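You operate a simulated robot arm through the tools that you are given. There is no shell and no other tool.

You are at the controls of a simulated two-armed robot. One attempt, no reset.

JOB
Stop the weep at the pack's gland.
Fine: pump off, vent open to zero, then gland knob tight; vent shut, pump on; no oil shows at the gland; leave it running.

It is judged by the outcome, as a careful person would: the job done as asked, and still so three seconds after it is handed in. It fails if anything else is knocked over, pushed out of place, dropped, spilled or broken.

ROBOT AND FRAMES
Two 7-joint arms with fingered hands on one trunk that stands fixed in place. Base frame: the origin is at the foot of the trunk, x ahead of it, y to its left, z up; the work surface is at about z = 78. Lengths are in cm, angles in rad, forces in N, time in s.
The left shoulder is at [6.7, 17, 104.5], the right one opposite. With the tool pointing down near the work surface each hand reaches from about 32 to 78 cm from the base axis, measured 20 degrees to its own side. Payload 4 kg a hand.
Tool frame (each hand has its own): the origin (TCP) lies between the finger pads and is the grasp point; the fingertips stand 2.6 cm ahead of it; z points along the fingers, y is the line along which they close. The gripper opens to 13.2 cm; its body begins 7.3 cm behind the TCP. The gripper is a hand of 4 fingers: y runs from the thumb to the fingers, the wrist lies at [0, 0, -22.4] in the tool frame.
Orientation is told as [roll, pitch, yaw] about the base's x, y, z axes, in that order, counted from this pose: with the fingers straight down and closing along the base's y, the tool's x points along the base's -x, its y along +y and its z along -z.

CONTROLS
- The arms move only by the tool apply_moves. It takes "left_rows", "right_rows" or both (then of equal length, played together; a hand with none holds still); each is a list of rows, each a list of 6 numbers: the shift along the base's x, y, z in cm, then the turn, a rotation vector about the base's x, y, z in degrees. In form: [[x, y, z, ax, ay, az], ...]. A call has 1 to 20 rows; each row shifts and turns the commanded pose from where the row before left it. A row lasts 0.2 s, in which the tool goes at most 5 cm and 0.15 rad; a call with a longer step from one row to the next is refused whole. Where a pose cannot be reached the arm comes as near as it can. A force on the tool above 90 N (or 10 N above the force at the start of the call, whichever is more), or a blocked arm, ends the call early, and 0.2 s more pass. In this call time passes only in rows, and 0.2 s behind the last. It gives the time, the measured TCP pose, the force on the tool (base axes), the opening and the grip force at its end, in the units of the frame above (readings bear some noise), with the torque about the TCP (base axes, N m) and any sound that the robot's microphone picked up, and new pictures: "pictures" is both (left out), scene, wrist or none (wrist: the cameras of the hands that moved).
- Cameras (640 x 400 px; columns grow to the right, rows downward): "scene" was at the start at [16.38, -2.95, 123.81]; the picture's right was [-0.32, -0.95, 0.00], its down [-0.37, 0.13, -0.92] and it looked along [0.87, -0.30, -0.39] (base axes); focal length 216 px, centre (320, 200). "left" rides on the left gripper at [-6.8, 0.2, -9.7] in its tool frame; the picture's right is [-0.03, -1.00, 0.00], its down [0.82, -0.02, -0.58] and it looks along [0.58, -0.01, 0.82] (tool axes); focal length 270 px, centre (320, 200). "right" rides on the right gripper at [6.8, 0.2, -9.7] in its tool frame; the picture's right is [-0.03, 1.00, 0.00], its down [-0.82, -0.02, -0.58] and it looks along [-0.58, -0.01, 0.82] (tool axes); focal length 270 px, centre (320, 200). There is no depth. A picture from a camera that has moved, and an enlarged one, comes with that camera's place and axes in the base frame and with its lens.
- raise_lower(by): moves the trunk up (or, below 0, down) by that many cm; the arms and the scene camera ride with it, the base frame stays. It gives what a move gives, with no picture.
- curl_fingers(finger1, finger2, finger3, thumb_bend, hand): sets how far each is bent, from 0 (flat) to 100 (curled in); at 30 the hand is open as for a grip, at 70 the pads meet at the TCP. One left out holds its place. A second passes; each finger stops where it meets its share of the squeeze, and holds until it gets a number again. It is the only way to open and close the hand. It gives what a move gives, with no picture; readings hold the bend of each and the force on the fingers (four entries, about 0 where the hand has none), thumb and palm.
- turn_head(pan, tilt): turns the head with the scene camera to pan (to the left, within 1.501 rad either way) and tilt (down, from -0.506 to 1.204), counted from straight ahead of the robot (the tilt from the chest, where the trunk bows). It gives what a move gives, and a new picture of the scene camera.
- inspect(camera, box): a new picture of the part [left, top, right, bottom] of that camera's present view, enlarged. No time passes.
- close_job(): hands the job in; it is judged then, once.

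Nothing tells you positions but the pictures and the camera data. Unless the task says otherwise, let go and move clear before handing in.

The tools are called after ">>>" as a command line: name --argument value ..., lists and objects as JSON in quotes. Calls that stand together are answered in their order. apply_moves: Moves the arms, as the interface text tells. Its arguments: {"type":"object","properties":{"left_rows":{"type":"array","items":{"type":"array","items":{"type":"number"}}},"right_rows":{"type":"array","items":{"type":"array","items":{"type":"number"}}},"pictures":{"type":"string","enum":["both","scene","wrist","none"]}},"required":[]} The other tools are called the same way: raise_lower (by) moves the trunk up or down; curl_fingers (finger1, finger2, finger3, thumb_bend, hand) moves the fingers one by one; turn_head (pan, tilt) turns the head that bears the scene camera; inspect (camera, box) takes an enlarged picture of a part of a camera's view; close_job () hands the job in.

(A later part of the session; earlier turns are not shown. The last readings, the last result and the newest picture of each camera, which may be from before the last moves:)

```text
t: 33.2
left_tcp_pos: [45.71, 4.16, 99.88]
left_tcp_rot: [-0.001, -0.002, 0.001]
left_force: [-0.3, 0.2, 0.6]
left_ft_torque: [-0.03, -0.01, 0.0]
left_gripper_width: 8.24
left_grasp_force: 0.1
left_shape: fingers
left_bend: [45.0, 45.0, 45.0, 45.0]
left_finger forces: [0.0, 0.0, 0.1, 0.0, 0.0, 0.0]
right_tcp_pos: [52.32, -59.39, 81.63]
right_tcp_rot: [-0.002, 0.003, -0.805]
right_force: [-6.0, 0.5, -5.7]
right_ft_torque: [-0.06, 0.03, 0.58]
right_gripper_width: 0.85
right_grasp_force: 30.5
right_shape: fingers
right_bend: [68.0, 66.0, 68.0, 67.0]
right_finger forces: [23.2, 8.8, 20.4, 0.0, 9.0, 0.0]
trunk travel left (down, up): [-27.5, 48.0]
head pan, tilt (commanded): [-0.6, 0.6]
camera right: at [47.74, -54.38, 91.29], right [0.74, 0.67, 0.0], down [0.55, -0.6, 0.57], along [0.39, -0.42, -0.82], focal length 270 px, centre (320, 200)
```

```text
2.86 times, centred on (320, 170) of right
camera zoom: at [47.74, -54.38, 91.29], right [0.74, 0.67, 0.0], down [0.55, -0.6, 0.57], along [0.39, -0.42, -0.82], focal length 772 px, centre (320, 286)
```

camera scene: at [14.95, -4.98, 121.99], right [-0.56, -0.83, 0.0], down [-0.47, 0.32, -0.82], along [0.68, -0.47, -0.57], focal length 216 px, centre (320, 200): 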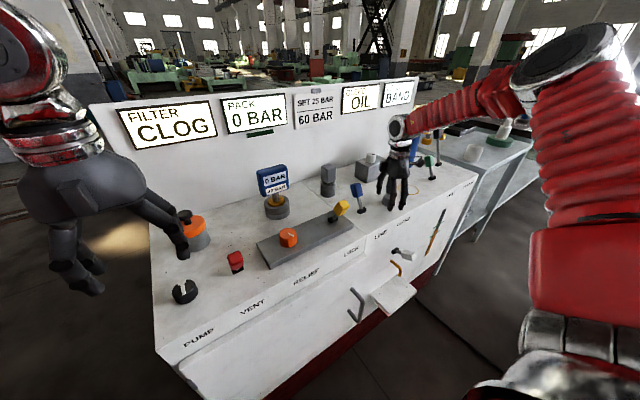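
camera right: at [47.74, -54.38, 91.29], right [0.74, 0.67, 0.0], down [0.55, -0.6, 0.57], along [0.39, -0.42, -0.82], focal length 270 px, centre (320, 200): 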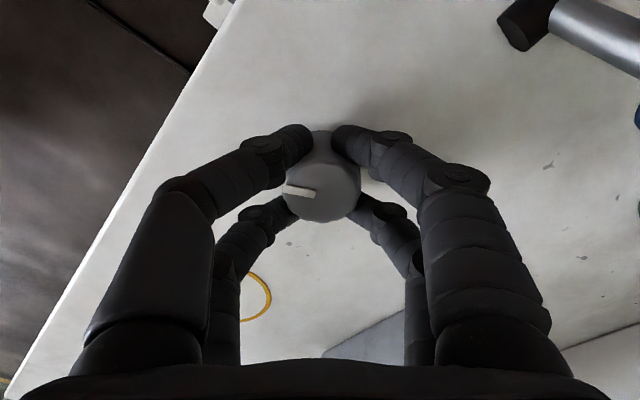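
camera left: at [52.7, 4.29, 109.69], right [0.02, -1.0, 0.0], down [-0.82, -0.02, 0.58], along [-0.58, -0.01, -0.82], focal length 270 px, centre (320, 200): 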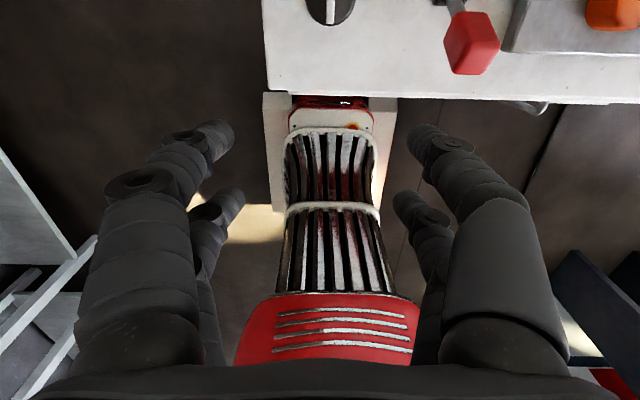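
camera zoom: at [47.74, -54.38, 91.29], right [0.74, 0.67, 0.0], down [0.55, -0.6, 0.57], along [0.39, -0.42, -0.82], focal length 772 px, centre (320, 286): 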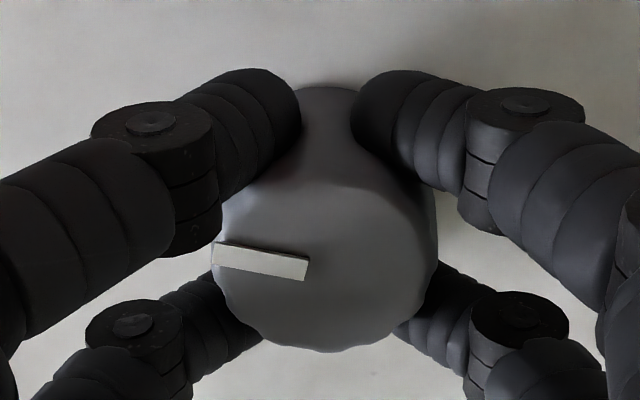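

The knob stayed put while the fingers slipped around it, so the gland is tight at its stop, roughly 90° clockwise. I'll open the hand, lift straight up, and check the mark.

>>> curl_fingers --hand "right" --finger1 45 --finger2 45 --finger3 45 --thumb_bend 45

>>> apply_moves --right_rows '[[0, 0, 2.5, 0, 0, 0], [0, 0, 4, 0, 0, 0], [0, 0, 4.5, 0, 0, 0], [0, 0, 4.5, 0, 0, 8], [0, 0, 2, 0, 0, 8], [0, 0, 0, 0, 0, 8], [0, 0, 0, 0, 0, 8], [0, 0, 0, 0, 0, 8], [-2, 0, 2, 0, 0, 6]]' --pictures "both"

>>> inspect --camera "scene" --box '[340, 120, 460, 240]'

>>> inspect --camera "right" --box '[240, 20, 400, 120]'

```text
t: 34.2
left_tcp_pos: [45.6, 4.24, 100.0]
left_tcp_rot: [0.0, 0.003, 0.0]
left_force: [0.1, -0.7, -0.5]
left_ft_torque: [-0.01, 0.0, -0.01]
left_gripper_width: 8.27
left_grasp_force: 0.1
left_shape: fingers
left_bend: [45.0, 45.0, 45.0, 45.0]
left_finger forces: [0.0, 0.0, 0.0, 0.1, 0.1, 0.1]
right_tcp_pos: [52.41, -59.44, 81.69]
right_tcp_rot: [-0.002, 0.001, -0.803]
right_force: [0.1, 0.3, 0.2]
right_ft_torque: [0.01, 0.0, -0.01]
right_gripper_width: 8.22
right_grasp_force: 0.0
right_shape: fingers
right_bend: [45.0, 45.0, 45.0, 45.0]
right_finger forces: [0.1, 0.1, 0.1, 0.0, 0.0, 0.0]
trunk travel left (down, up): [-27.5, 48.0]
head pan, tilt (commanded): [-0.6, 0.6]
```

```text
t: 36.2
left_tcp_pos: [45.65, 4.16, 99.91]
left_tcp_rot: [0.0, 0.001, 0.001]
left_force: [0.1, -0.1, 0.0]
left_ft_torque: [-0.03, 0.02, 0.01]
left_gripper_width: 8.26
left_grasp_force: 0.0
left_shape: fingers
left_bend: [45.0, 45.0, 45.0, 45.0]
left_finger forces: [0.1, 0.0, 0.1, 0.0, 0.0, 0.1]
right_tcp_pos: [50.42, -59.27, 101.33]
right_tcp_rot: [0.001, -0.001, 0.001]
right_force: [-0.4, 0.7, 0.2]
right_ft_torque: [0.02, -0.01, -0.01]
right_gripper_width: 8.24
right_grasp_force: 0.0
right_shape: fingers
right_bend: [45.0, 45.0, 45.0, 45.0]
right_finger forces: [0.0, 0.0, 0.1, 0.0, 0.0, 0.0]
trunk travel left (down, up): [-27.5, 48.0]
head pan, tilt (commanded): [-0.6, 0.6]
camera scene: at [14.8, -4.93, 122.03], right [-0.56, -0.83, 0.0], down [-0.47, 0.32, -0.83], along [0.68, -0.47, -0.56], focal length 216 px, centre (320, 200)
camera right: at [43.66, -59.07, 110.92], right [0.02, 1.0, 0.0], down [0.82, -0.02, 0.58], along [0.58, -0.01, -0.82], focal length 270 px, centre (320, 200)
```

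scene: 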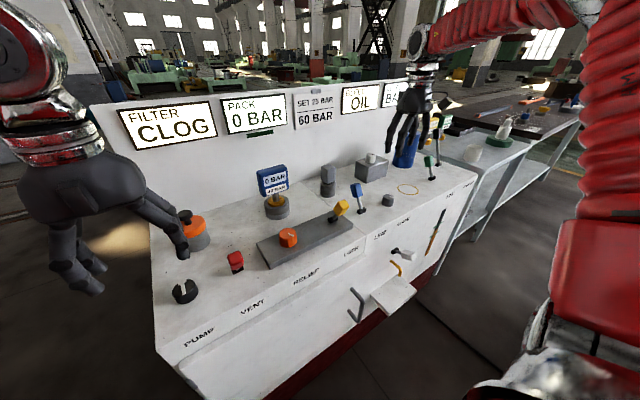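
right: 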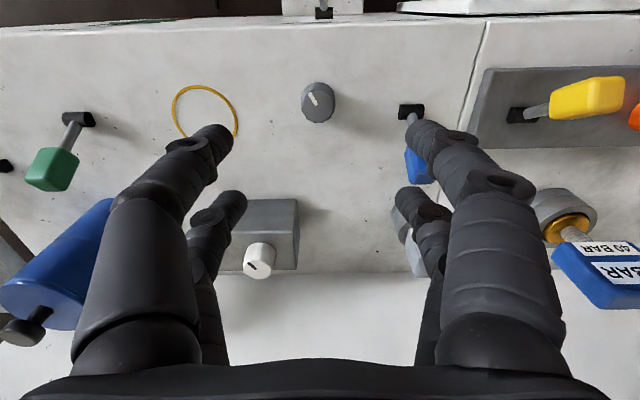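

```text
3.33 times, centred on (400, 180) of scene
camera zoom: at [14.8, -4.93, 122.03], right [-0.56, -0.83, 0.0], down [-0.47, 0.32, -0.83], along [0.68, -0.47, -0.56], focal length 719 px, centre (53, 267)
```

zoom: 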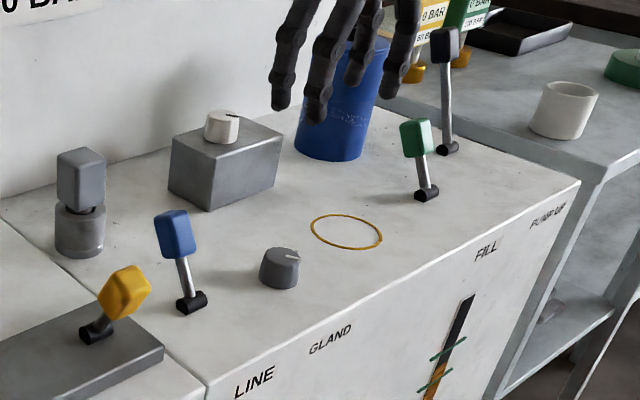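

```text
4.00 times, centred on (320, 70) of right
camera zoom: at [43.66, -59.07, 110.92], right [0.02, 1.0, 0.0], down [0.82, -0.02, 0.58], along [0.58, -0.01, -0.82], focal length 1081 px, centre (320, 720)
```

zoom: 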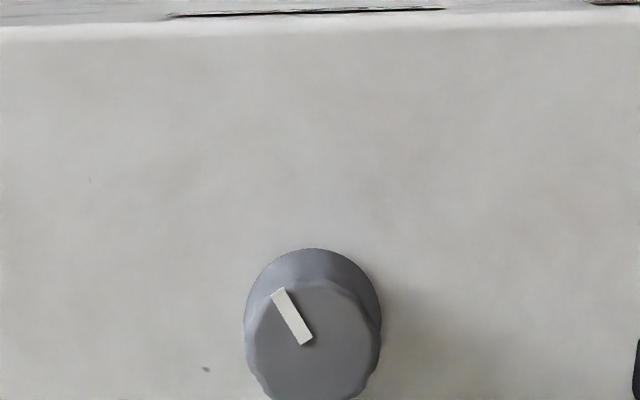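

The gland mark has gone a clear quarter turn clockwise and the deck is dry. Next is shutting the vent, so I'll bring the left hand over the red lever, which now leans toward the robot.

>>> apply_moves --left_rows '[[1.2, -2.95, -1, 0, 0, 0], [1.2, -2.95, -1, 0, 0, 0], [1.2, -2.95, -1, 0, 0, 0], [1.2, -2.95, -1, 0, 0, 0]]' --pictures "wrist"

>>> turn_head --pan -0.15 --tilt 0.65

>>> inspect --camera "scene" --box '[240, 140, 400, 260]'

```text
t: 37.2
left_tcp_pos: [50.87, -7.6, 95.66]
left_tcp_rot: [0.001, 0.001, 0.0]
left_force: [-0.3, 1.0, -0.4]
left_ft_torque: [-0.01, -0.02, -0.04]
left_gripper_width: 8.22
left_grasp_force: 0.0
left_shape: fingers
left_bend: [45.0, 45.0, 45.0, 45.0]
left_finger forces: [0.0, 0.0, 0.0, 0.0, 0.0, 0.0]
right_tcp_pos: [50.69, -59.44, 101.05]
right_tcp_rot: [0.0, 0.002, -0.001]
right_force: [0.3, 0.0, 0.0]
right_ft_torque: [0.02, -0.03, -0.03]
right_gripper_width: 8.23
right_grasp_force: 0.0
right_shape: fingers
right_bend: [45.0, 45.0, 45.0, 45.0]
right_finger forces: [0.0, 0.0, 0.1, 0.0, 0.0, 0.0]
trunk travel left (down, up): [-27.5, 48.0]
head pan, tilt (commanded): [-0.6, 0.6]
camera left: at [57.68, -7.48, 105.52], right [0.03, -1.0, 0.0], down [-0.82, -0.02, 0.58], along [-0.58, -0.01, -0.82], focal length 270 px, centre (320, 200)
```

left: 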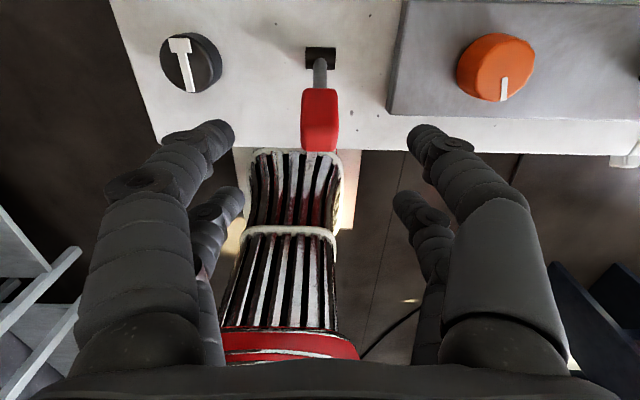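

```text
t: 38.1
left_tcp_pos: [50.77, -7.46, 95.59]
left_tcp_rot: [-0.001, 0.002, 0.0]
left_force: [0.1, -0.2, 0.3]
left_ft_torque: [0.0, -0.03, 0.02]
left_gripper_width: 8.24
left_grasp_force: 0.1
left_shape: fingers
left_bend: [45.0, 45.0, 45.0, 45.0]
left_finger forces: [0.1, 0.0, 0.0, 0.0, 0.0, 0.1]
right_tcp_pos: [50.51, -59.27, 101.09]
right_tcp_rot: [0.0, 0.001, 0.0]
right_force: [-0.3, -0.3, -0.3]
right_ft_torque: [0.0, -0.02, -0.01]
right_gripper_width: 8.23
right_grasp_force: 0.0
right_shape: fingers
right_bend: [45.0, 45.0, 45.0, 45.0]
right_finger forces: [0.0, 0.0, 0.0, 0.0, 0.0, 0.1]
trunk travel left (down, up): [-27.5, 48.0]
head pan, tilt (commanded): [-0.15, 0.649]
camera scene: at [16.21, -1.26, 121.57], right [-0.15, -0.99, 0.0], down [-0.6, 0.09, -0.8], along [0.79, -0.12, -0.61], focal length 216 px, centre (320, 200)
```

scene: 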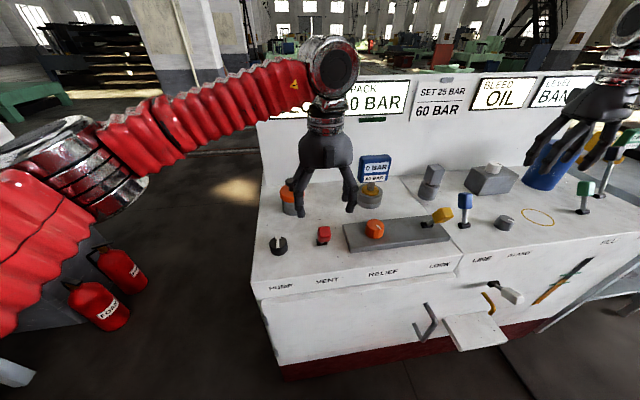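

```text
3.33 times, centred on (320, 200) of scene
camera zoom: at [16.21, -1.26, 121.57], right [-0.15, -0.99, 0.0], down [-0.6, 0.09, -0.8], along [0.79, -0.12, -0.61], focal length 719 px, centre (320, 200)
```

zoom: 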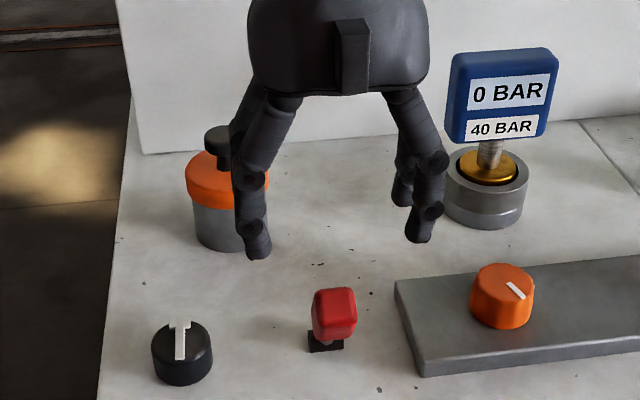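

The vent handle now leans toward the robot, centred near [50.2, -7.5, 85.1]. I'll lower the left hand around it.

>>> apply_moves --left_rows '[[-0.6, -0.05, -3.5, 0, 0, 0], [0, 0, -3.5, 0, 0, 0], [0, 0, -3.4, 0, 0, 0]]' --pictures "both"

>>> inspect --camera "scene" --box '[240, 140, 400, 260]'

```text
t: 38.9
left_tcp_pos: [50.06, -7.52, 85.45]
left_tcp_rot: [0.0, 0.002, 0.0]
left_force: [-0.5, 0.1, -0.3]
left_ft_torque: [0.0, 0.01, 0.0]
left_gripper_width: 8.24
left_grasp_force: 0.1
left_shape: fingers
left_bend: [45.0, 45.0, 45.0, 45.0]
left_finger forces: [0.0, 0.0, 0.0, 0.1, 0.0, 0.0]
right_tcp_pos: [50.55, -59.38, 101.08]
right_tcp_rot: [-0.001, 0.001, -0.001]
right_force: [0.1, 0.3, 0.2]
right_ft_torque: [0.04, 0.01, -0.01]
right_gripper_width: 8.24
right_grasp_force: 0.1
right_shape: fingers
right_bend: [45.0, 45.0, 45.0, 45.0]
right_finger forces: [0.0, 0.1, 0.0, 0.0, 0.0, 0.1]
trunk travel left (down, up): [-27.5, 48.0]
head pan, tilt (commanded): [-0.15, 0.649]
camera scene: at [16.25, -1.26, 121.56], right [-0.15, -0.99, 0.0], down [-0.6, 0.09, -0.8], along [0.79, -0.12, -0.61], focal length 216 px, centre (320, 200)
camera left: at [57.02, -7.48, 95.25], right [0.03, -1.0, 0.0], down [-0.82, -0.02, 0.58], along [-0.58, -0.02, -0.82], focal length 270 px, centre (320, 200)
```

scene: 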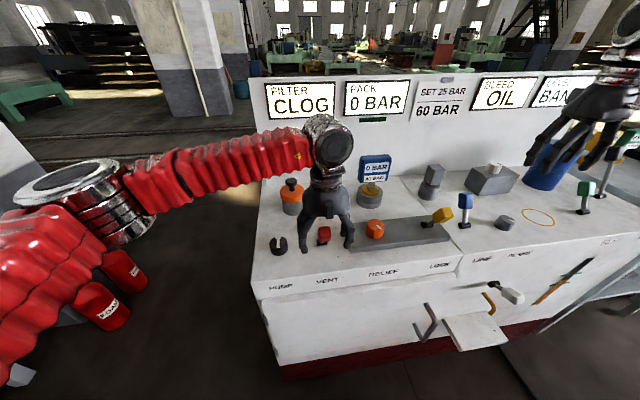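
left: 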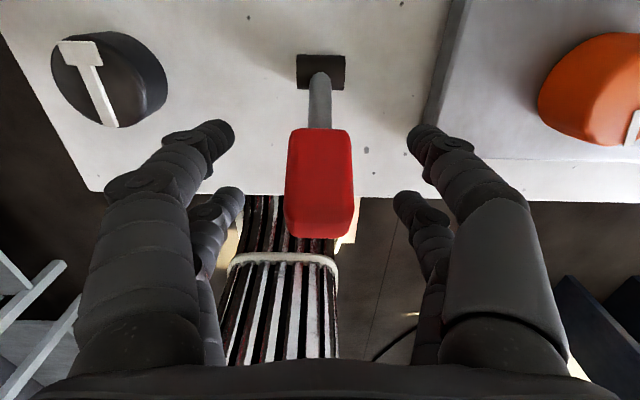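

```text
3.33 times, centred on (320, 200) of scene
camera zoom: at [16.25, -1.26, 121.56], right [-0.15, -0.99, 0.0], down [-0.6, 0.09, -0.8], along [0.79, -0.12, -0.61], focal length 719 px, centre (320, 200)
```

zoom: 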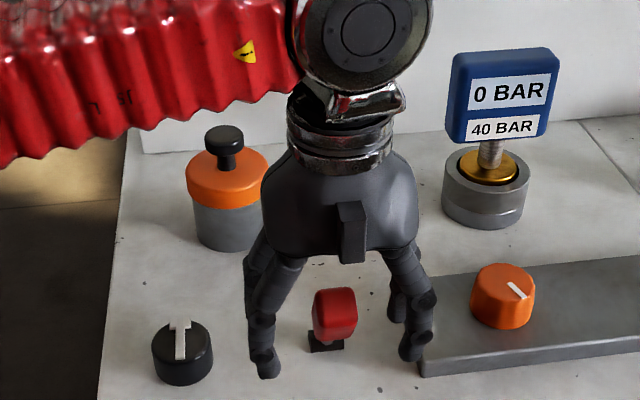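

The handle is well centred between the fingers. I'll close on it.

>>> curl_fingers --hand "left" --finger1 67 --finger2 67 --finger3 67 --thumb_bend 67

>>> inspect --camera "left" --box '[160, 60, 480, 300]'

>>> inspect --camera "scene" --box '[240, 140, 400, 260]'

```text
t: 39.9
left_tcp_pos: [50.11, -7.47, 85.39]
left_tcp_rot: [0.0, 0.001, 0.001]
left_force: [0.5, -1.2, -1.1]
left_ft_torque: [-0.01, 0.06, -0.02]
left_gripper_width: 2.49
left_grasp_force: 4.2
left_shape: fingers
left_bend: [62.0, 67.0, 67.0, 65.0]
left_finger forces: [3.5, 0.0, 0.0, 0.0, 4.6, 0.1]
right_tcp_pos: [50.56, -59.32, 101.01]
right_tcp_rot: [0.0, 0.002, 0.0]
right_force: [-0.4, 0.0, -0.5]
right_ft_torque: [-0.01, -0.01, 0.02]
right_gripper_width: 8.25
right_grasp_force: 0.0
right_shape: fingers
right_bend: [45.0, 45.0, 45.0, 45.0]
right_finger forces: [0.0, 0.1, 0.0, 0.0, 0.0, 0.0]
trunk travel left (down, up): [-27.5, 48.0]
head pan, tilt (commanded): [-0.15, 0.649]
```

```text
1.67 times, centred on (320, 180) of left
camera zoom: at [56.99, -7.48, 95.3], right [0.03, -1.0, 0.0], down [-0.82, -0.02, 0.58], along [-0.58, -0.01, -0.82], focal length 450 px, centre (320, 233)
```

zoom: 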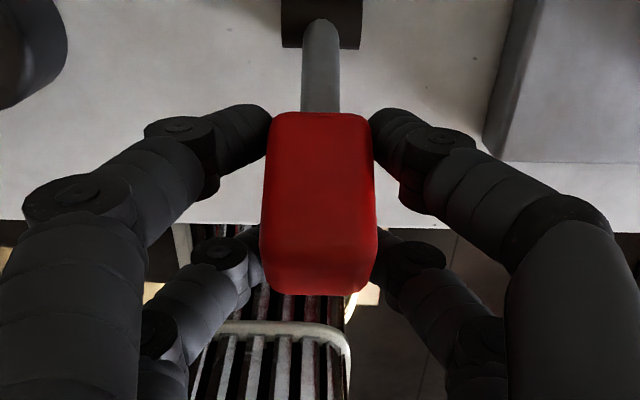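

```text
3.33 times, centred on (320, 200) of scene
camera zoom: at [16.21, -1.27, 121.57], right [-0.15, -0.99, 0.0], down [-0.6, 0.09, -0.8], along [0.79, -0.12, -0.61], focal length 719 px, centre (320, 200)
```

zoom: 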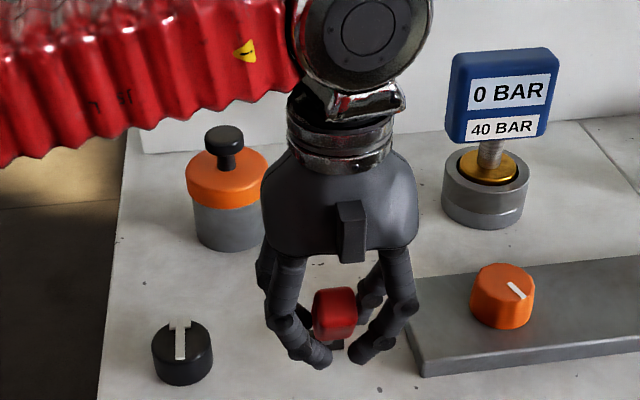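

The near finger pair is behind the handle on the robot side. I'll push the lever away along its arc to shut the vent.

>>> apply_moves --left_rows '[[1.0, 0, 0.5, 0, 2, 0], [1.08, 0, 0.38, 0, 2, 0], [1.13, 0, 0.2, 0, 2, 0], [1.14, 0, 0.03, 0, 2, 0]]' --pictures "both"

>>> inspect --camera "scene" --box '[240, 140, 400, 260]'

```text
t: 40.9
left_tcp_pos: [54.24, -7.55, 86.65]
left_tcp_rot: [-0.001, 0.139, 0.001]
left_force: [-6.4, -1.7, 1.7]
left_ft_torque: [-0.04, 0.19, 0.04]
left_gripper_width: 2.46
left_grasp_force: 6.2
left_shape: fingers
left_bend: [62.0, 67.0, 67.0, 65.0]
left_finger forces: [3.1, 3.1, 2.6, 0.0, 3.5, 0.0]
right_tcp_pos: [50.47, -59.23, 101.18]
right_tcp_rot: [0.001, 0.0, 0.0]
right_force: [0.1, 0.4, -0.3]
right_ft_torque: [-0.02, 0.03, 0.02]
right_gripper_width: 8.22
right_grasp_force: 0.0
right_shape: fingers
right_bend: [45.0, 45.0, 45.0, 45.0]
right_finger forces: [0.0, 0.0, 0.1, 0.0, 0.0, 0.1]
trunk travel left (down, up): [-27.5, 48.0]
head pan, tilt (commanded): [-0.15, 0.649]
camera scene: at [16.13, -1.26, 121.59], right [-0.15, -0.99, 0.0], down [-0.6, 0.09, -0.8], along [0.79, -0.12, -0.6], focal length 216 px, centre (320, 200)
camera left: at [62.4, -7.5, 95.44], right [0.03, -1.0, 0.0], down [-0.73, -0.02, 0.69], along [-0.69, -0.01, -0.73], focal length 270 px, centre (320, 200)
```

scene: 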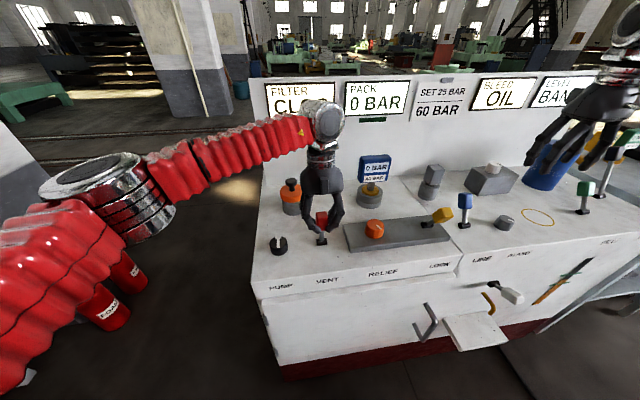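
left: 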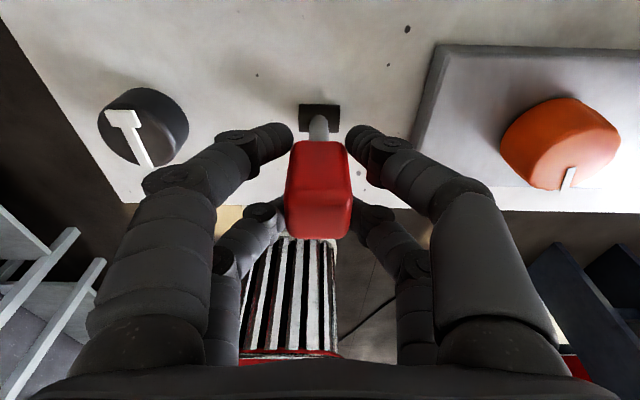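

```text
3.33 times, centred on (320, 200) of scene
camera zoom: at [16.13, -1.26, 121.59], right [-0.15, -0.99, 0.0], down [-0.6, 0.09, -0.8], along [0.79, -0.12, -0.6], focal length 719 px, centre (320, 200)
```

zoom: 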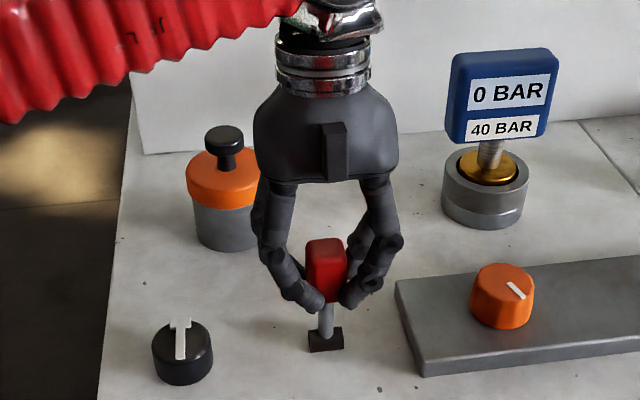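

The lever is upright and following. I'll keep pushing to the shut stop.

>>> apply_moves --left_rows '[[1.14, 0, -0.1, 0, 2, 0], [1.1, 0, -0.3, 0, 2, 0], [0.9, 0, -0.35, 0, 2, 0]]' --pictures "both"

>>> inspect --camera "scene" --box '[240, 140, 400, 260]'

```text
t: 41.7
left_tcp_pos: [57.23, -7.46, 86.01]
left_tcp_rot: [-0.001, 0.248, -0.001]
left_force: [-15.8, -2.8, 3.2]
left_ft_torque: [-0.08, 0.66, -0.07]
left_gripper_width: 2.4
left_grasp_force: 14.5
left_shape: fingers
left_bend: [63.0, 69.0, 68.0, 64.0]
left_finger forces: [3.1, 8.2, 12.6, 0.0, 5.2, 0.0]
right_tcp_pos: [50.52, -59.28, 101.29]
right_tcp_rot: [0.0, 0.001, 0.001]
right_force: [0.5, -0.5, -0.7]
right_ft_torque: [0.02, -0.01, 0.01]
right_gripper_width: 8.25
right_grasp_force: 0.0
right_shape: fingers
right_bend: [45.0, 45.0, 45.0, 45.0]
right_finger forces: [0.0, 0.0, 0.0, 0.1, 0.1, 0.0]
trunk travel left (down, up): [-27.5, 48.0]
head pan, tilt (commanded): [-0.15, 0.649]
camera scene: at [15.98, -1.27, 121.61], right [-0.15, -0.99, 0.0], down [-0.6, 0.09, -0.8], along [0.79, -0.12, -0.6], focal length 216 px, centre (320, 200)
camera left: at [66.24, -7.41, 94.01], right [0.02, -1.0, -0.01], down [-0.65, -0.02, 0.76], along [-0.76, -0.01, -0.65], focal length 270 px, centre (320, 200)
```

scene: 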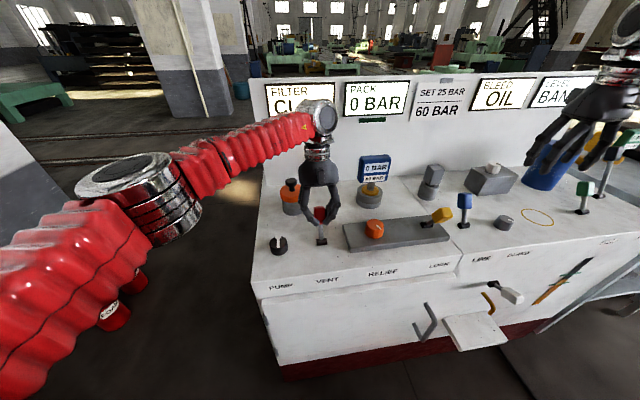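
left: 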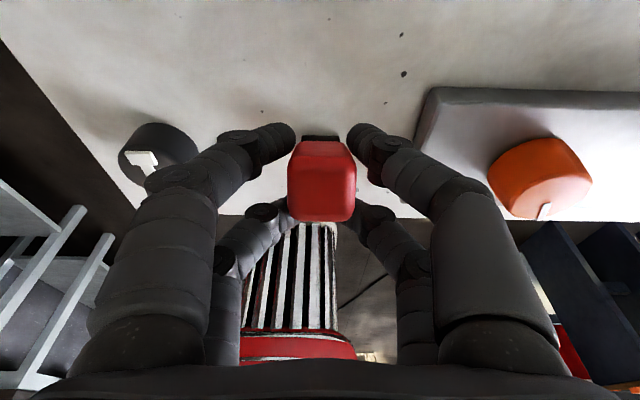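

```text
3.33 times, centred on (320, 200) of scene
camera zoom: at [15.98, -1.27, 121.61], right [-0.15, -0.99, 0.0], down [-0.6, 0.09, -0.8], along [0.79, -0.12, -0.6], focal length 719 px, centre (320, 200)
```

zoom: 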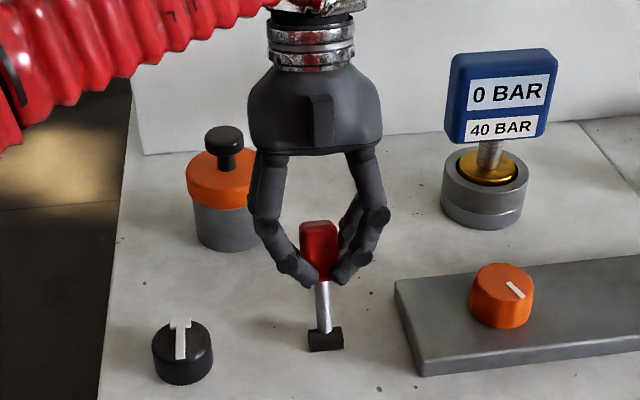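

The lever looks identical to its original shut position and the force rose to 16 N, so it's at the stop. I'll nudge it slightly more to confirm, then release.

>>> apply_moves --left_rows '[[0.4, 0, -0.15, 0, 0, 0]]' --pictures "none"

>>> apply_moves --left_rows '[[-0.7, 0, 0.2, 0, 0, 0]]' --pictures "none"

>>> curl_fingers --hand "left" --finger1 42 --finger2 42 --finger3 42 --thumb_bend 42

>>> inspect --camera "scene" --box '[240, 140, 400, 260]'

>>> inspect --camera "left" --box '[160, 60, 480, 300]'

```text
t: 42.1
left_tcp_pos: [57.17, -7.5, 86.1]
left_tcp_rot: [-0.001, 0.25, -0.006]
left_force: [-38.8, -0.2, 9.0]
left_ft_torque: [0.05, 1.25, 0.08]
left_gripper_width: 2.39
left_grasp_force: 25.5
left_shape: fingers
left_bend: [63.0, 68.0, 68.0, 64.0]
left_finger forces: [3.4, 25.9, 16.8, 0.1, 4.6, 0.0]
right_tcp_pos: [50.3, -59.31, 101.35]
right_tcp_rot: [0.002, -0.003, 0.0]
right_force: [-0.4, -0.1, 0.4]
right_ft_torque: [0.01, 0.01, -0.01]
right_gripper_width: 8.25
right_grasp_force: 0.1
right_shape: fingers
right_bend: [45.0, 45.0, 45.0, 45.0]
right_finger forces: [0.0, 0.0, 0.1, 0.0, 0.0, 0.1]
trunk travel left (down, up): [-27.5, 48.0]
head pan, tilt (commanded): [-0.15, 0.649]
```

```text
t: 42.5
left_tcp_pos: [57.2, -7.35, 86.16]
left_tcp_rot: [-0.002, 0.242, 0.004]
left_force: [-4.9, -6.0, 4.9]
left_ft_torque: [-0.17, 0.34, -0.06]
left_gripper_width: 2.39
left_grasp_force: 10.2
left_shape: fingers
left_bend: [63.0, 68.0, 68.0, 64.0]
left_finger forces: [2.6, 2.3, 9.8, 0.0, 6.7, 0.0]
right_tcp_pos: [50.48, -59.3, 101.13]
right_tcp_rot: [0.001, 0.0, 0.0]
right_force: [0.1, 0.2, 0.2]
right_ft_torque: [0.0, -0.01, -0.02]
right_gripper_width: 8.25
right_grasp_force: 0.1
right_shape: fingers
right_bend: [45.0, 45.0, 45.0, 45.0]
right_finger forces: [0.0, 0.0, 0.0, 0.1, 0.0, 0.0]
trunk travel left (down, up): [-27.5, 48.0]
head pan, tilt (commanded): [-0.15, 0.649]
```

```text
t: 43.5
left_tcp_pos: [57.1, -7.41, 85.98]
left_tcp_rot: [0.0, 0.244, 0.001]
left_force: [-0.6, 0.3, 0.3]
left_ft_torque: [0.03, -0.02, 0.05]
left_gripper_width: 9.26
left_grasp_force: 0.2
left_shape: fingers
left_bend: [42.0, 42.0, 42.0, 42.0]
left_finger forces: [0.0, 0.0, 0.0, 0.0, 0.0, 0.0]
right_tcp_pos: [50.6, -59.24, 101.15]
right_tcp_rot: [0.0, 0.003, 0.0]
right_force: [-0.2, 0.5, -0.4]
right_ft_torque: [0.05, 0.05, -0.02]
right_gripper_width: 8.27
right_grasp_force: 0.1
right_shape: fingers
right_bend: [45.0, 45.0, 45.0, 45.0]
right_finger forces: [0.1, 0.0, 0.1, 0.0, 0.1, 0.0]
trunk travel left (down, up): [-27.5, 48.0]
head pan, tilt (commanded): [-0.15, 0.649]
```

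```text
3.33 times, centred on (320, 200) of scene
camera zoom: at [16.22, -1.26, 121.57], right [-0.15, -0.99, 0.0], down [-0.6, 0.09, -0.8], along [0.79, -0.12, -0.61], focal length 719 px, centre (320, 200)
```

zoom: 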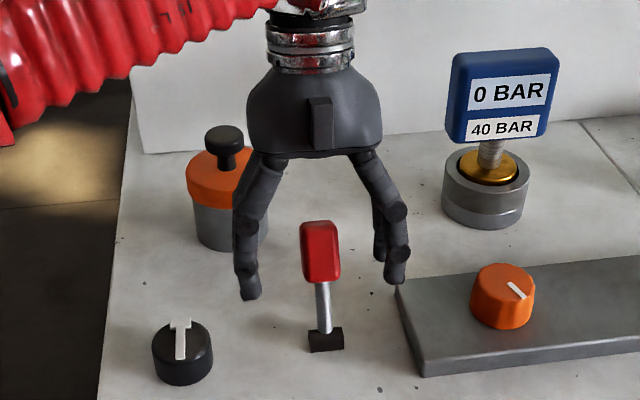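

```text
1.67 times, centred on (320, 180) of left
camera zoom: at [66.08, -7.29, 93.92], right [0.03, -1.0, -0.01], down [-0.65, -0.02, 0.76], along [-0.76, -0.01, -0.65], focal length 450 px, centre (320, 233)
```

zoom: 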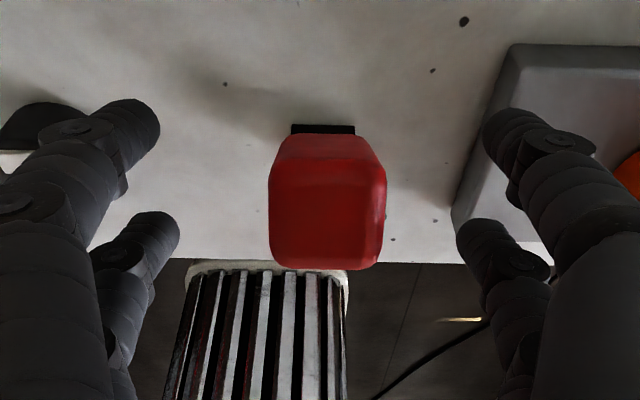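

The hand is free of the lever and the vent is shut. I'll lift out, level the hand, and go back over the pump knob pre-rotated for a clockwise turn.

>>> apply_moves --left_rows '[[0, 0, 3, 0, 0, 0], [0, 0, 4, 0, 0, 0], [0, 0, 3, 0, -7, 0], [-1.2, 3.6, 0, 0, -7, 0], [-1.2, 3.6, 0, 0, 0, 8], [-1.2, 3.7, 0, 0, 0, 8], [0, 0, 0, 0, 0, 8], [0, 0, 0, 0, 0, 8], [0, 0, -2, 0, 0, 8]]' --pictures "both"

```text
t: 45.5
left_tcp_pos: [53.53, 3.39, 93.97]
left_tcp_rot: [0.002, 0.0, 0.7]
left_force: [0.0, -1.0, 0.6]
left_ft_torque: [0.0, -0.01, 0.05]
left_gripper_width: 9.3
left_grasp_force: 0.0
left_shape: fingers
left_bend: [42.0, 42.0, 42.0, 42.0]
left_finger forces: [0.0, 0.0, 0.0, 0.1, 0.0, 0.1]
right_tcp_pos: [50.62, -59.24, 101.01]
right_tcp_rot: [0.0, 0.001, 0.001]
right_force: [0.4, 0.2, 0.3]
right_ft_torque: [0.02, 0.0, 0.02]
right_gripper_width: 8.25
right_grasp_force: 0.1
right_shape: fingers
right_bend: [45.0, 45.0, 45.0, 45.0]
right_finger forces: [0.1, 0.0, 0.0, 0.1, 0.1, 0.0]
trunk travel left (down, up): [-27.5, 48.0]
head pan, tilt (commanded): [-0.15, 0.649]
camera scene: at [16.25, -1.24, 121.56], right [-0.15, -0.99, 0.0], down [-0.6, 0.09, -0.8], along [0.79, -0.12, -0.61], focal length 216 px, centre (320, 200)
camera left: at [58.78, 7.88, 103.86], right [0.66, -0.75, 0.0], down [-0.61, -0.54, 0.58], along [-0.43, -0.38, -0.82], focal length 270 px, centre (320, 200)
```

scene: 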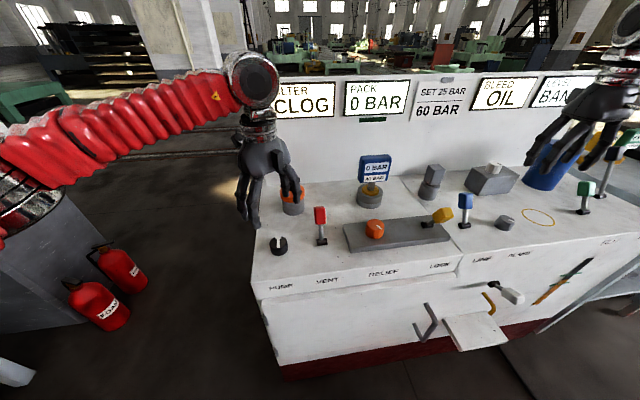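
left: 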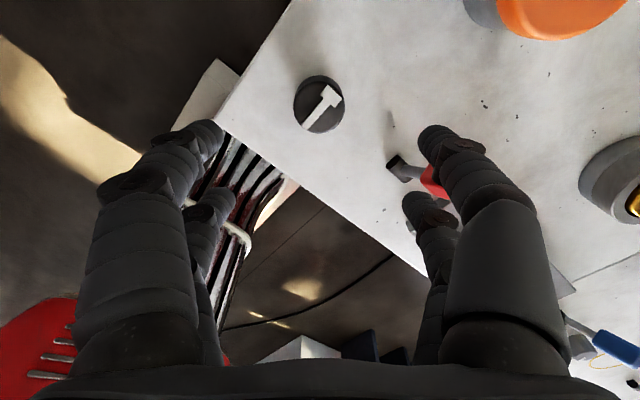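

The knob is centred under the hand. I'll lower it in steps to grip height.

>>> apply_moves --left_rows '[[0, 0.05, -4, 0, 0, 0], [0, 0, -4, 0, 0, 0], [0, 0, -3, 0, 0, 0], [0, 0, -1.1, 0, 0, 0]]' --pictures "both"

>>> inspect --camera "scene" --box '[220, 160, 360, 260]'

```text
t: 46.5
left_tcp_pos: [53.4, 3.63, 81.75]
left_tcp_rot: [0.0, 0.001, 0.698]
left_force: [-0.4, -0.1, -0.1]
left_ft_torque: [-0.03, 0.03, 0.01]
left_gripper_width: 9.26
left_grasp_force: 0.0
left_shape: fingers
left_bend: [42.0, 42.0, 42.0, 42.0]
left_finger forces: [0.1, 0.0, 0.0, 0.1, 0.0, 0.0]
right_tcp_pos: [50.53, -59.27, 101.18]
right_tcp_rot: [0.0, 0.001, -0.001]
right_force: [-0.4, -0.1, 0.3]
right_ft_torque: [0.02, 0.04, -0.02]
right_gripper_width: 8.22
right_grasp_force: 0.0
right_shape: fingers
right_bend: [45.0, 45.0, 45.0, 45.0]
right_finger forces: [0.0, 0.0, 0.0, 0.1, 0.1, 0.0]
trunk travel left (down, up): [-27.5, 48.0]
head pan, tilt (commanded): [-0.15, 0.649]
camera scene: at [16.21, -1.25, 121.58], right [-0.15, -0.99, 0.0], down [-0.6, 0.09, -0.8], along [0.79, -0.12, -0.61], focal length 216 px, centre (320, 200)
camera left: at [58.59, 8.03, 91.6], right [0.66, -0.75, 0.0], down [-0.61, -0.54, 0.58], along [-0.43, -0.38, -0.82], focal length 270 px, centre (320, 200)
```

scene: 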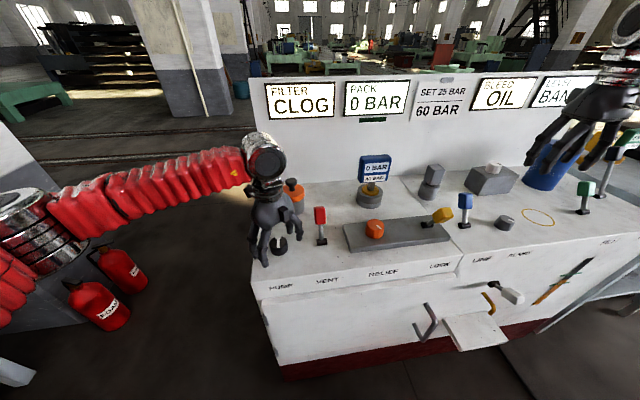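
left: 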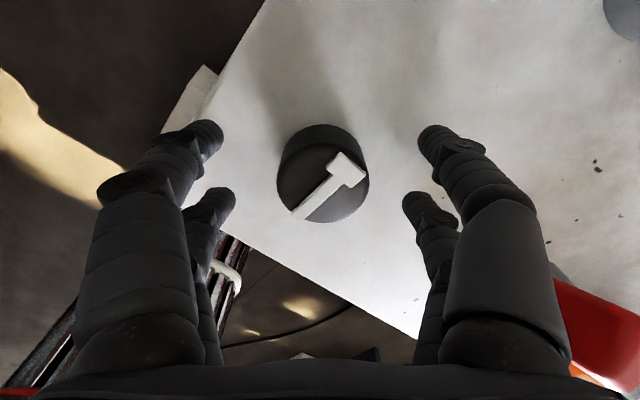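

```text
4.00 times, centred on (290, 210) of scene
camera zoom: at [16.21, -1.25, 121.58], right [-0.15, -0.99, 0.0], down [-0.6, 0.09, -0.8], along [0.79, -0.12, -0.61], focal length 863 px, centre (440, 160)
```

zoom: 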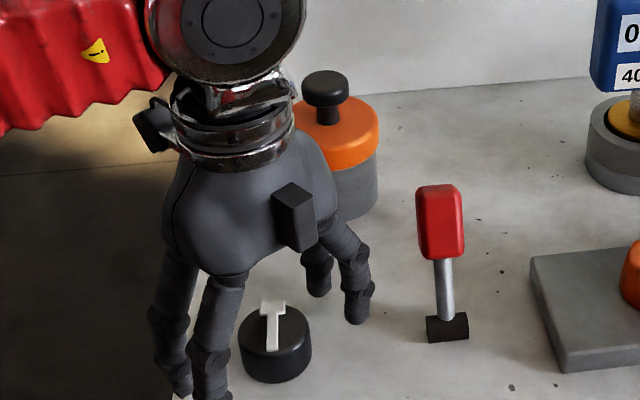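

The hand is at grip height with the knob centred. I'll close and turn it clockwise to start the pump.

>>> apply_moves --left_rows '[[0, -0.15, 0, 0, 0, 0]]' --pictures "none"

>>> curl_fingers --hand "left" --finger1 68 --finger2 68 --finger3 68 --thumb_bend 68

>>> apply_moves --left_rows '[[0, 0, 0, 0, 0, -6], [0, 0, 0, 0, 0, -6], [0, 0, 0, 0, 0, -6], [0, 0, 0, 0, 0, -6], [0, 0, 0, 0, 0, -6], [0, 0, 0, 0, 0, -6], [0, 0, 0, 0, 0, -6], [0, 0, 0, 0, 0, -6]]' --pictures "both"

```text
t: 46.9
left_tcp_pos: [53.48, 3.5, 81.75]
left_tcp_rot: [-0.001, 0.0, 0.698]
left_force: [0.3, -0.9, 0.2]
left_ft_torque: [0.0, 0.01, 0.0]
left_gripper_width: 9.26
left_grasp_force: 0.0
left_shape: fingers
left_bend: [42.0, 42.0, 42.0, 42.0]
left_finger forces: [0.0, 0.0, 0.1, 0.0, 0.1, 0.1]
right_tcp_pos: [50.61, -59.31, 101.17]
right_tcp_rot: [-0.001, 0.001, -0.001]
right_force: [0.1, 0.5, 0.9]
right_ft_torque: [0.0, 0.0, 0.02]
right_gripper_width: 8.26
right_grasp_force: 0.1
right_shape: fingers
right_bend: [45.0, 45.0, 45.0, 45.0]
right_finger forces: [0.0, 0.0, 0.0, 0.1, 0.0, 0.0]
trunk travel left (down, up): [-27.5, 48.0]
head pan, tilt (commanded): [-0.15, 0.649]
```

```text
t: 47.9
left_tcp_pos: [53.42, 3.39, 81.72]
left_tcp_rot: [0.003, 0.001, 0.698]
left_force: [1.1, -0.4, -2.8]
left_ft_torque: [0.02, -0.01, -0.04]
left_gripper_width: 2.82
left_grasp_force: 9.0
left_shape: fingers
left_bend: [61.0, 63.0, 63.0, 64.0]
left_finger forces: [5.1, 3.7, 3.3, 0.0, 5.9, 0.0]
right_tcp_pos: [50.53, -59.28, 101.13]
right_tcp_rot: [0.001, 0.002, 0.0]
right_force: [-0.1, 0.3, 1.1]
right_ft_torque: [0.01, 0.02, 0.03]
right_gripper_width: 8.24
right_grasp_force: 0.1
right_shape: fingers
right_bend: [45.0, 45.0, 45.0, 45.0]
right_finger forces: [0.0, 0.0, 0.1, 0.1, 0.0, 0.1]
trunk travel left (down, up): [-27.5, 48.0]
head pan, tilt (commanded): [-0.15, 0.649]
```

```text
t: 49.7
left_tcp_pos: [53.47, 3.41, 81.84]
left_tcp_rot: [0.0, 0.0, -0.141]
left_force: [-5.3, 2.2, -8.0]
left_ft_torque: [0.08, 0.11, 0.07]
left_gripper_width: 2.75
left_grasp_force: 10.5
left_shape: fingers
left_bend: [61.0, 62.0, 63.0, 65.0]
left_finger forces: [4.8, 6.9, 4.6, 0.0, 5.0, 0.0]
right_tcp_pos: [50.6, -59.29, 101.17]
right_tcp_rot: [0.0, 0.002, 0.001]
right_force: [0.0, 0.6, -0.2]
right_ft_torque: [-0.02, -0.01, 0.01]
right_gripper_width: 8.25
right_grasp_force: 0.1
right_shape: fingers
right_bend: [45.0, 45.0, 45.0, 45.0]
right_finger forces: [0.1, 0.0, 0.0, 0.0, 0.1, 0.0]
trunk travel left (down, up): [-27.5, 48.0]
head pan, tilt (commanded): [-0.15, 0.649]
camera scene: at [16.22, -1.22, 121.57], right [-0.15, -0.99, 0.0], down [-0.6, 0.09, -0.8], along [0.79, -0.12, -0.61], focal length 216 px, centre (320, 200)
camera left: at [60.28, 2.49, 91.64], right [-0.12, -0.99, 0.0], down [-0.81, 0.09, 0.58], along [-0.58, 0.07, -0.81], focal length 270 px, centre (320, 200)
```

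scene: 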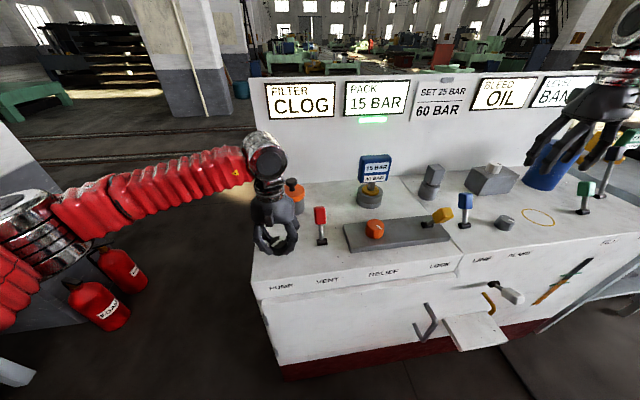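
left: 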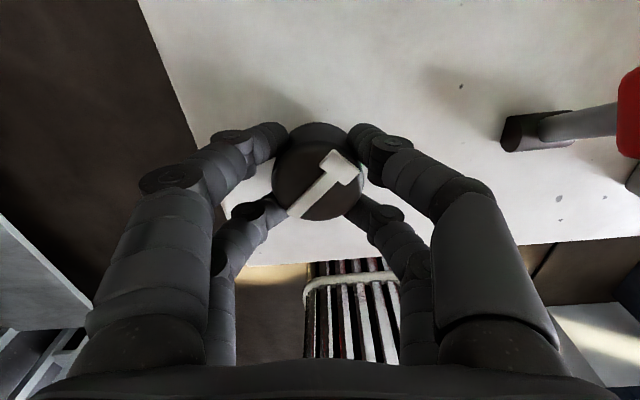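

The pump lamp is green and the pressure is climbing (15 BAR). I'll finish the turn to its on stop.

>>> apply_moves --left_rows '[[0, 0, 0, 0, 0, -5], [0, 0, 0, 0, 0, -5], [0, 0, 0, 0, 0, -4]]' --pictures "both"

>>> inspect --camera "scene" --box '[440, 170, 600, 270]'

```text
t: 50.5
left_tcp_pos: [53.44, 3.39, 81.8]
left_tcp_rot: [0.0, 0.001, -0.385]
left_force: [-10.1, 5.3, -6.6]
left_ft_torque: [0.16, 0.2, 0.14]
left_gripper_width: 2.66
left_grasp_force: 13.6
left_shape: fingers
left_bend: [61.0, 62.0, 63.0, 65.0]
left_finger forces: [4.2, 11.3, 5.9, 0.1, 5.3, 0.1]
right_tcp_pos: [50.62, -59.26, 101.13]
right_tcp_rot: [0.0, 0.0, 0.001]
right_force: [0.1, 0.6, -0.5]
right_ft_torque: [-0.01, -0.02, 0.02]
right_gripper_width: 8.22
right_grasp_force: 0.1
right_shape: fingers
right_bend: [45.0, 45.0, 45.0, 45.0]
right_finger forces: [0.0, 0.0, 0.0, 0.0, 0.1, 0.0]
trunk travel left (down, up): [-27.5, 48.0]
head pan, tilt (commanded): [-0.15, 0.649]
camera scene: at [16.15, -1.21, 121.58], right [-0.15, -0.99, 0.0], down [-0.6, 0.09, -0.8], along [0.79, -0.12, -0.6], focal length 216 px, centre (320, 200)
camera left: at [59.9, 0.88, 91.65], right [-0.35, -0.94, 0.0], down [-0.76, 0.29, 0.58], along [-0.54, 0.2, -0.82], focal length 270 px, centre (320, 200)
```

scene: 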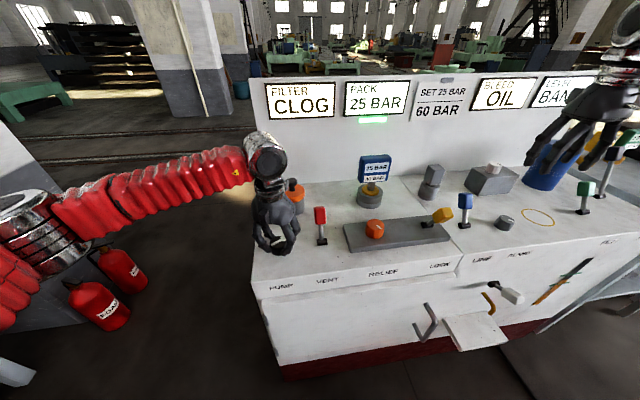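
left: 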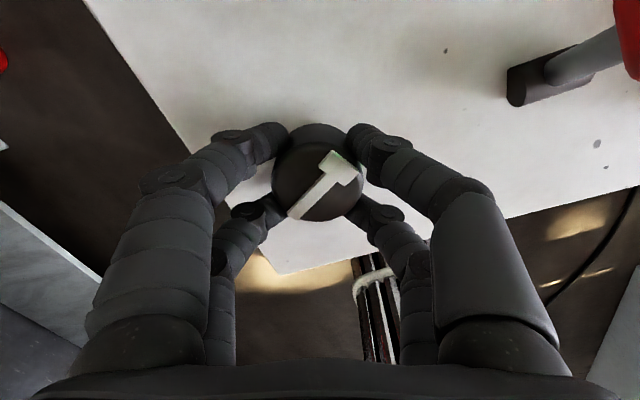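

```text
4.00 times, centred on (520, 220) of scene
camera zoom: at [16.15, -1.21, 121.58], right [-0.15, -0.99, 0.0], down [-0.6, 0.09, -0.8], along [0.79, -0.12, -0.6], focal length 863 px, centre (-480, 120)
```

zoom: 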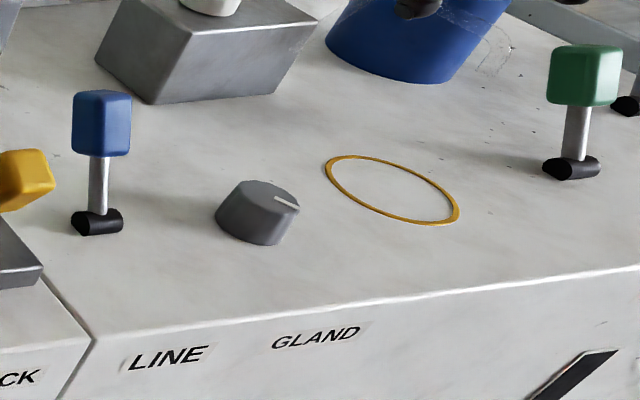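

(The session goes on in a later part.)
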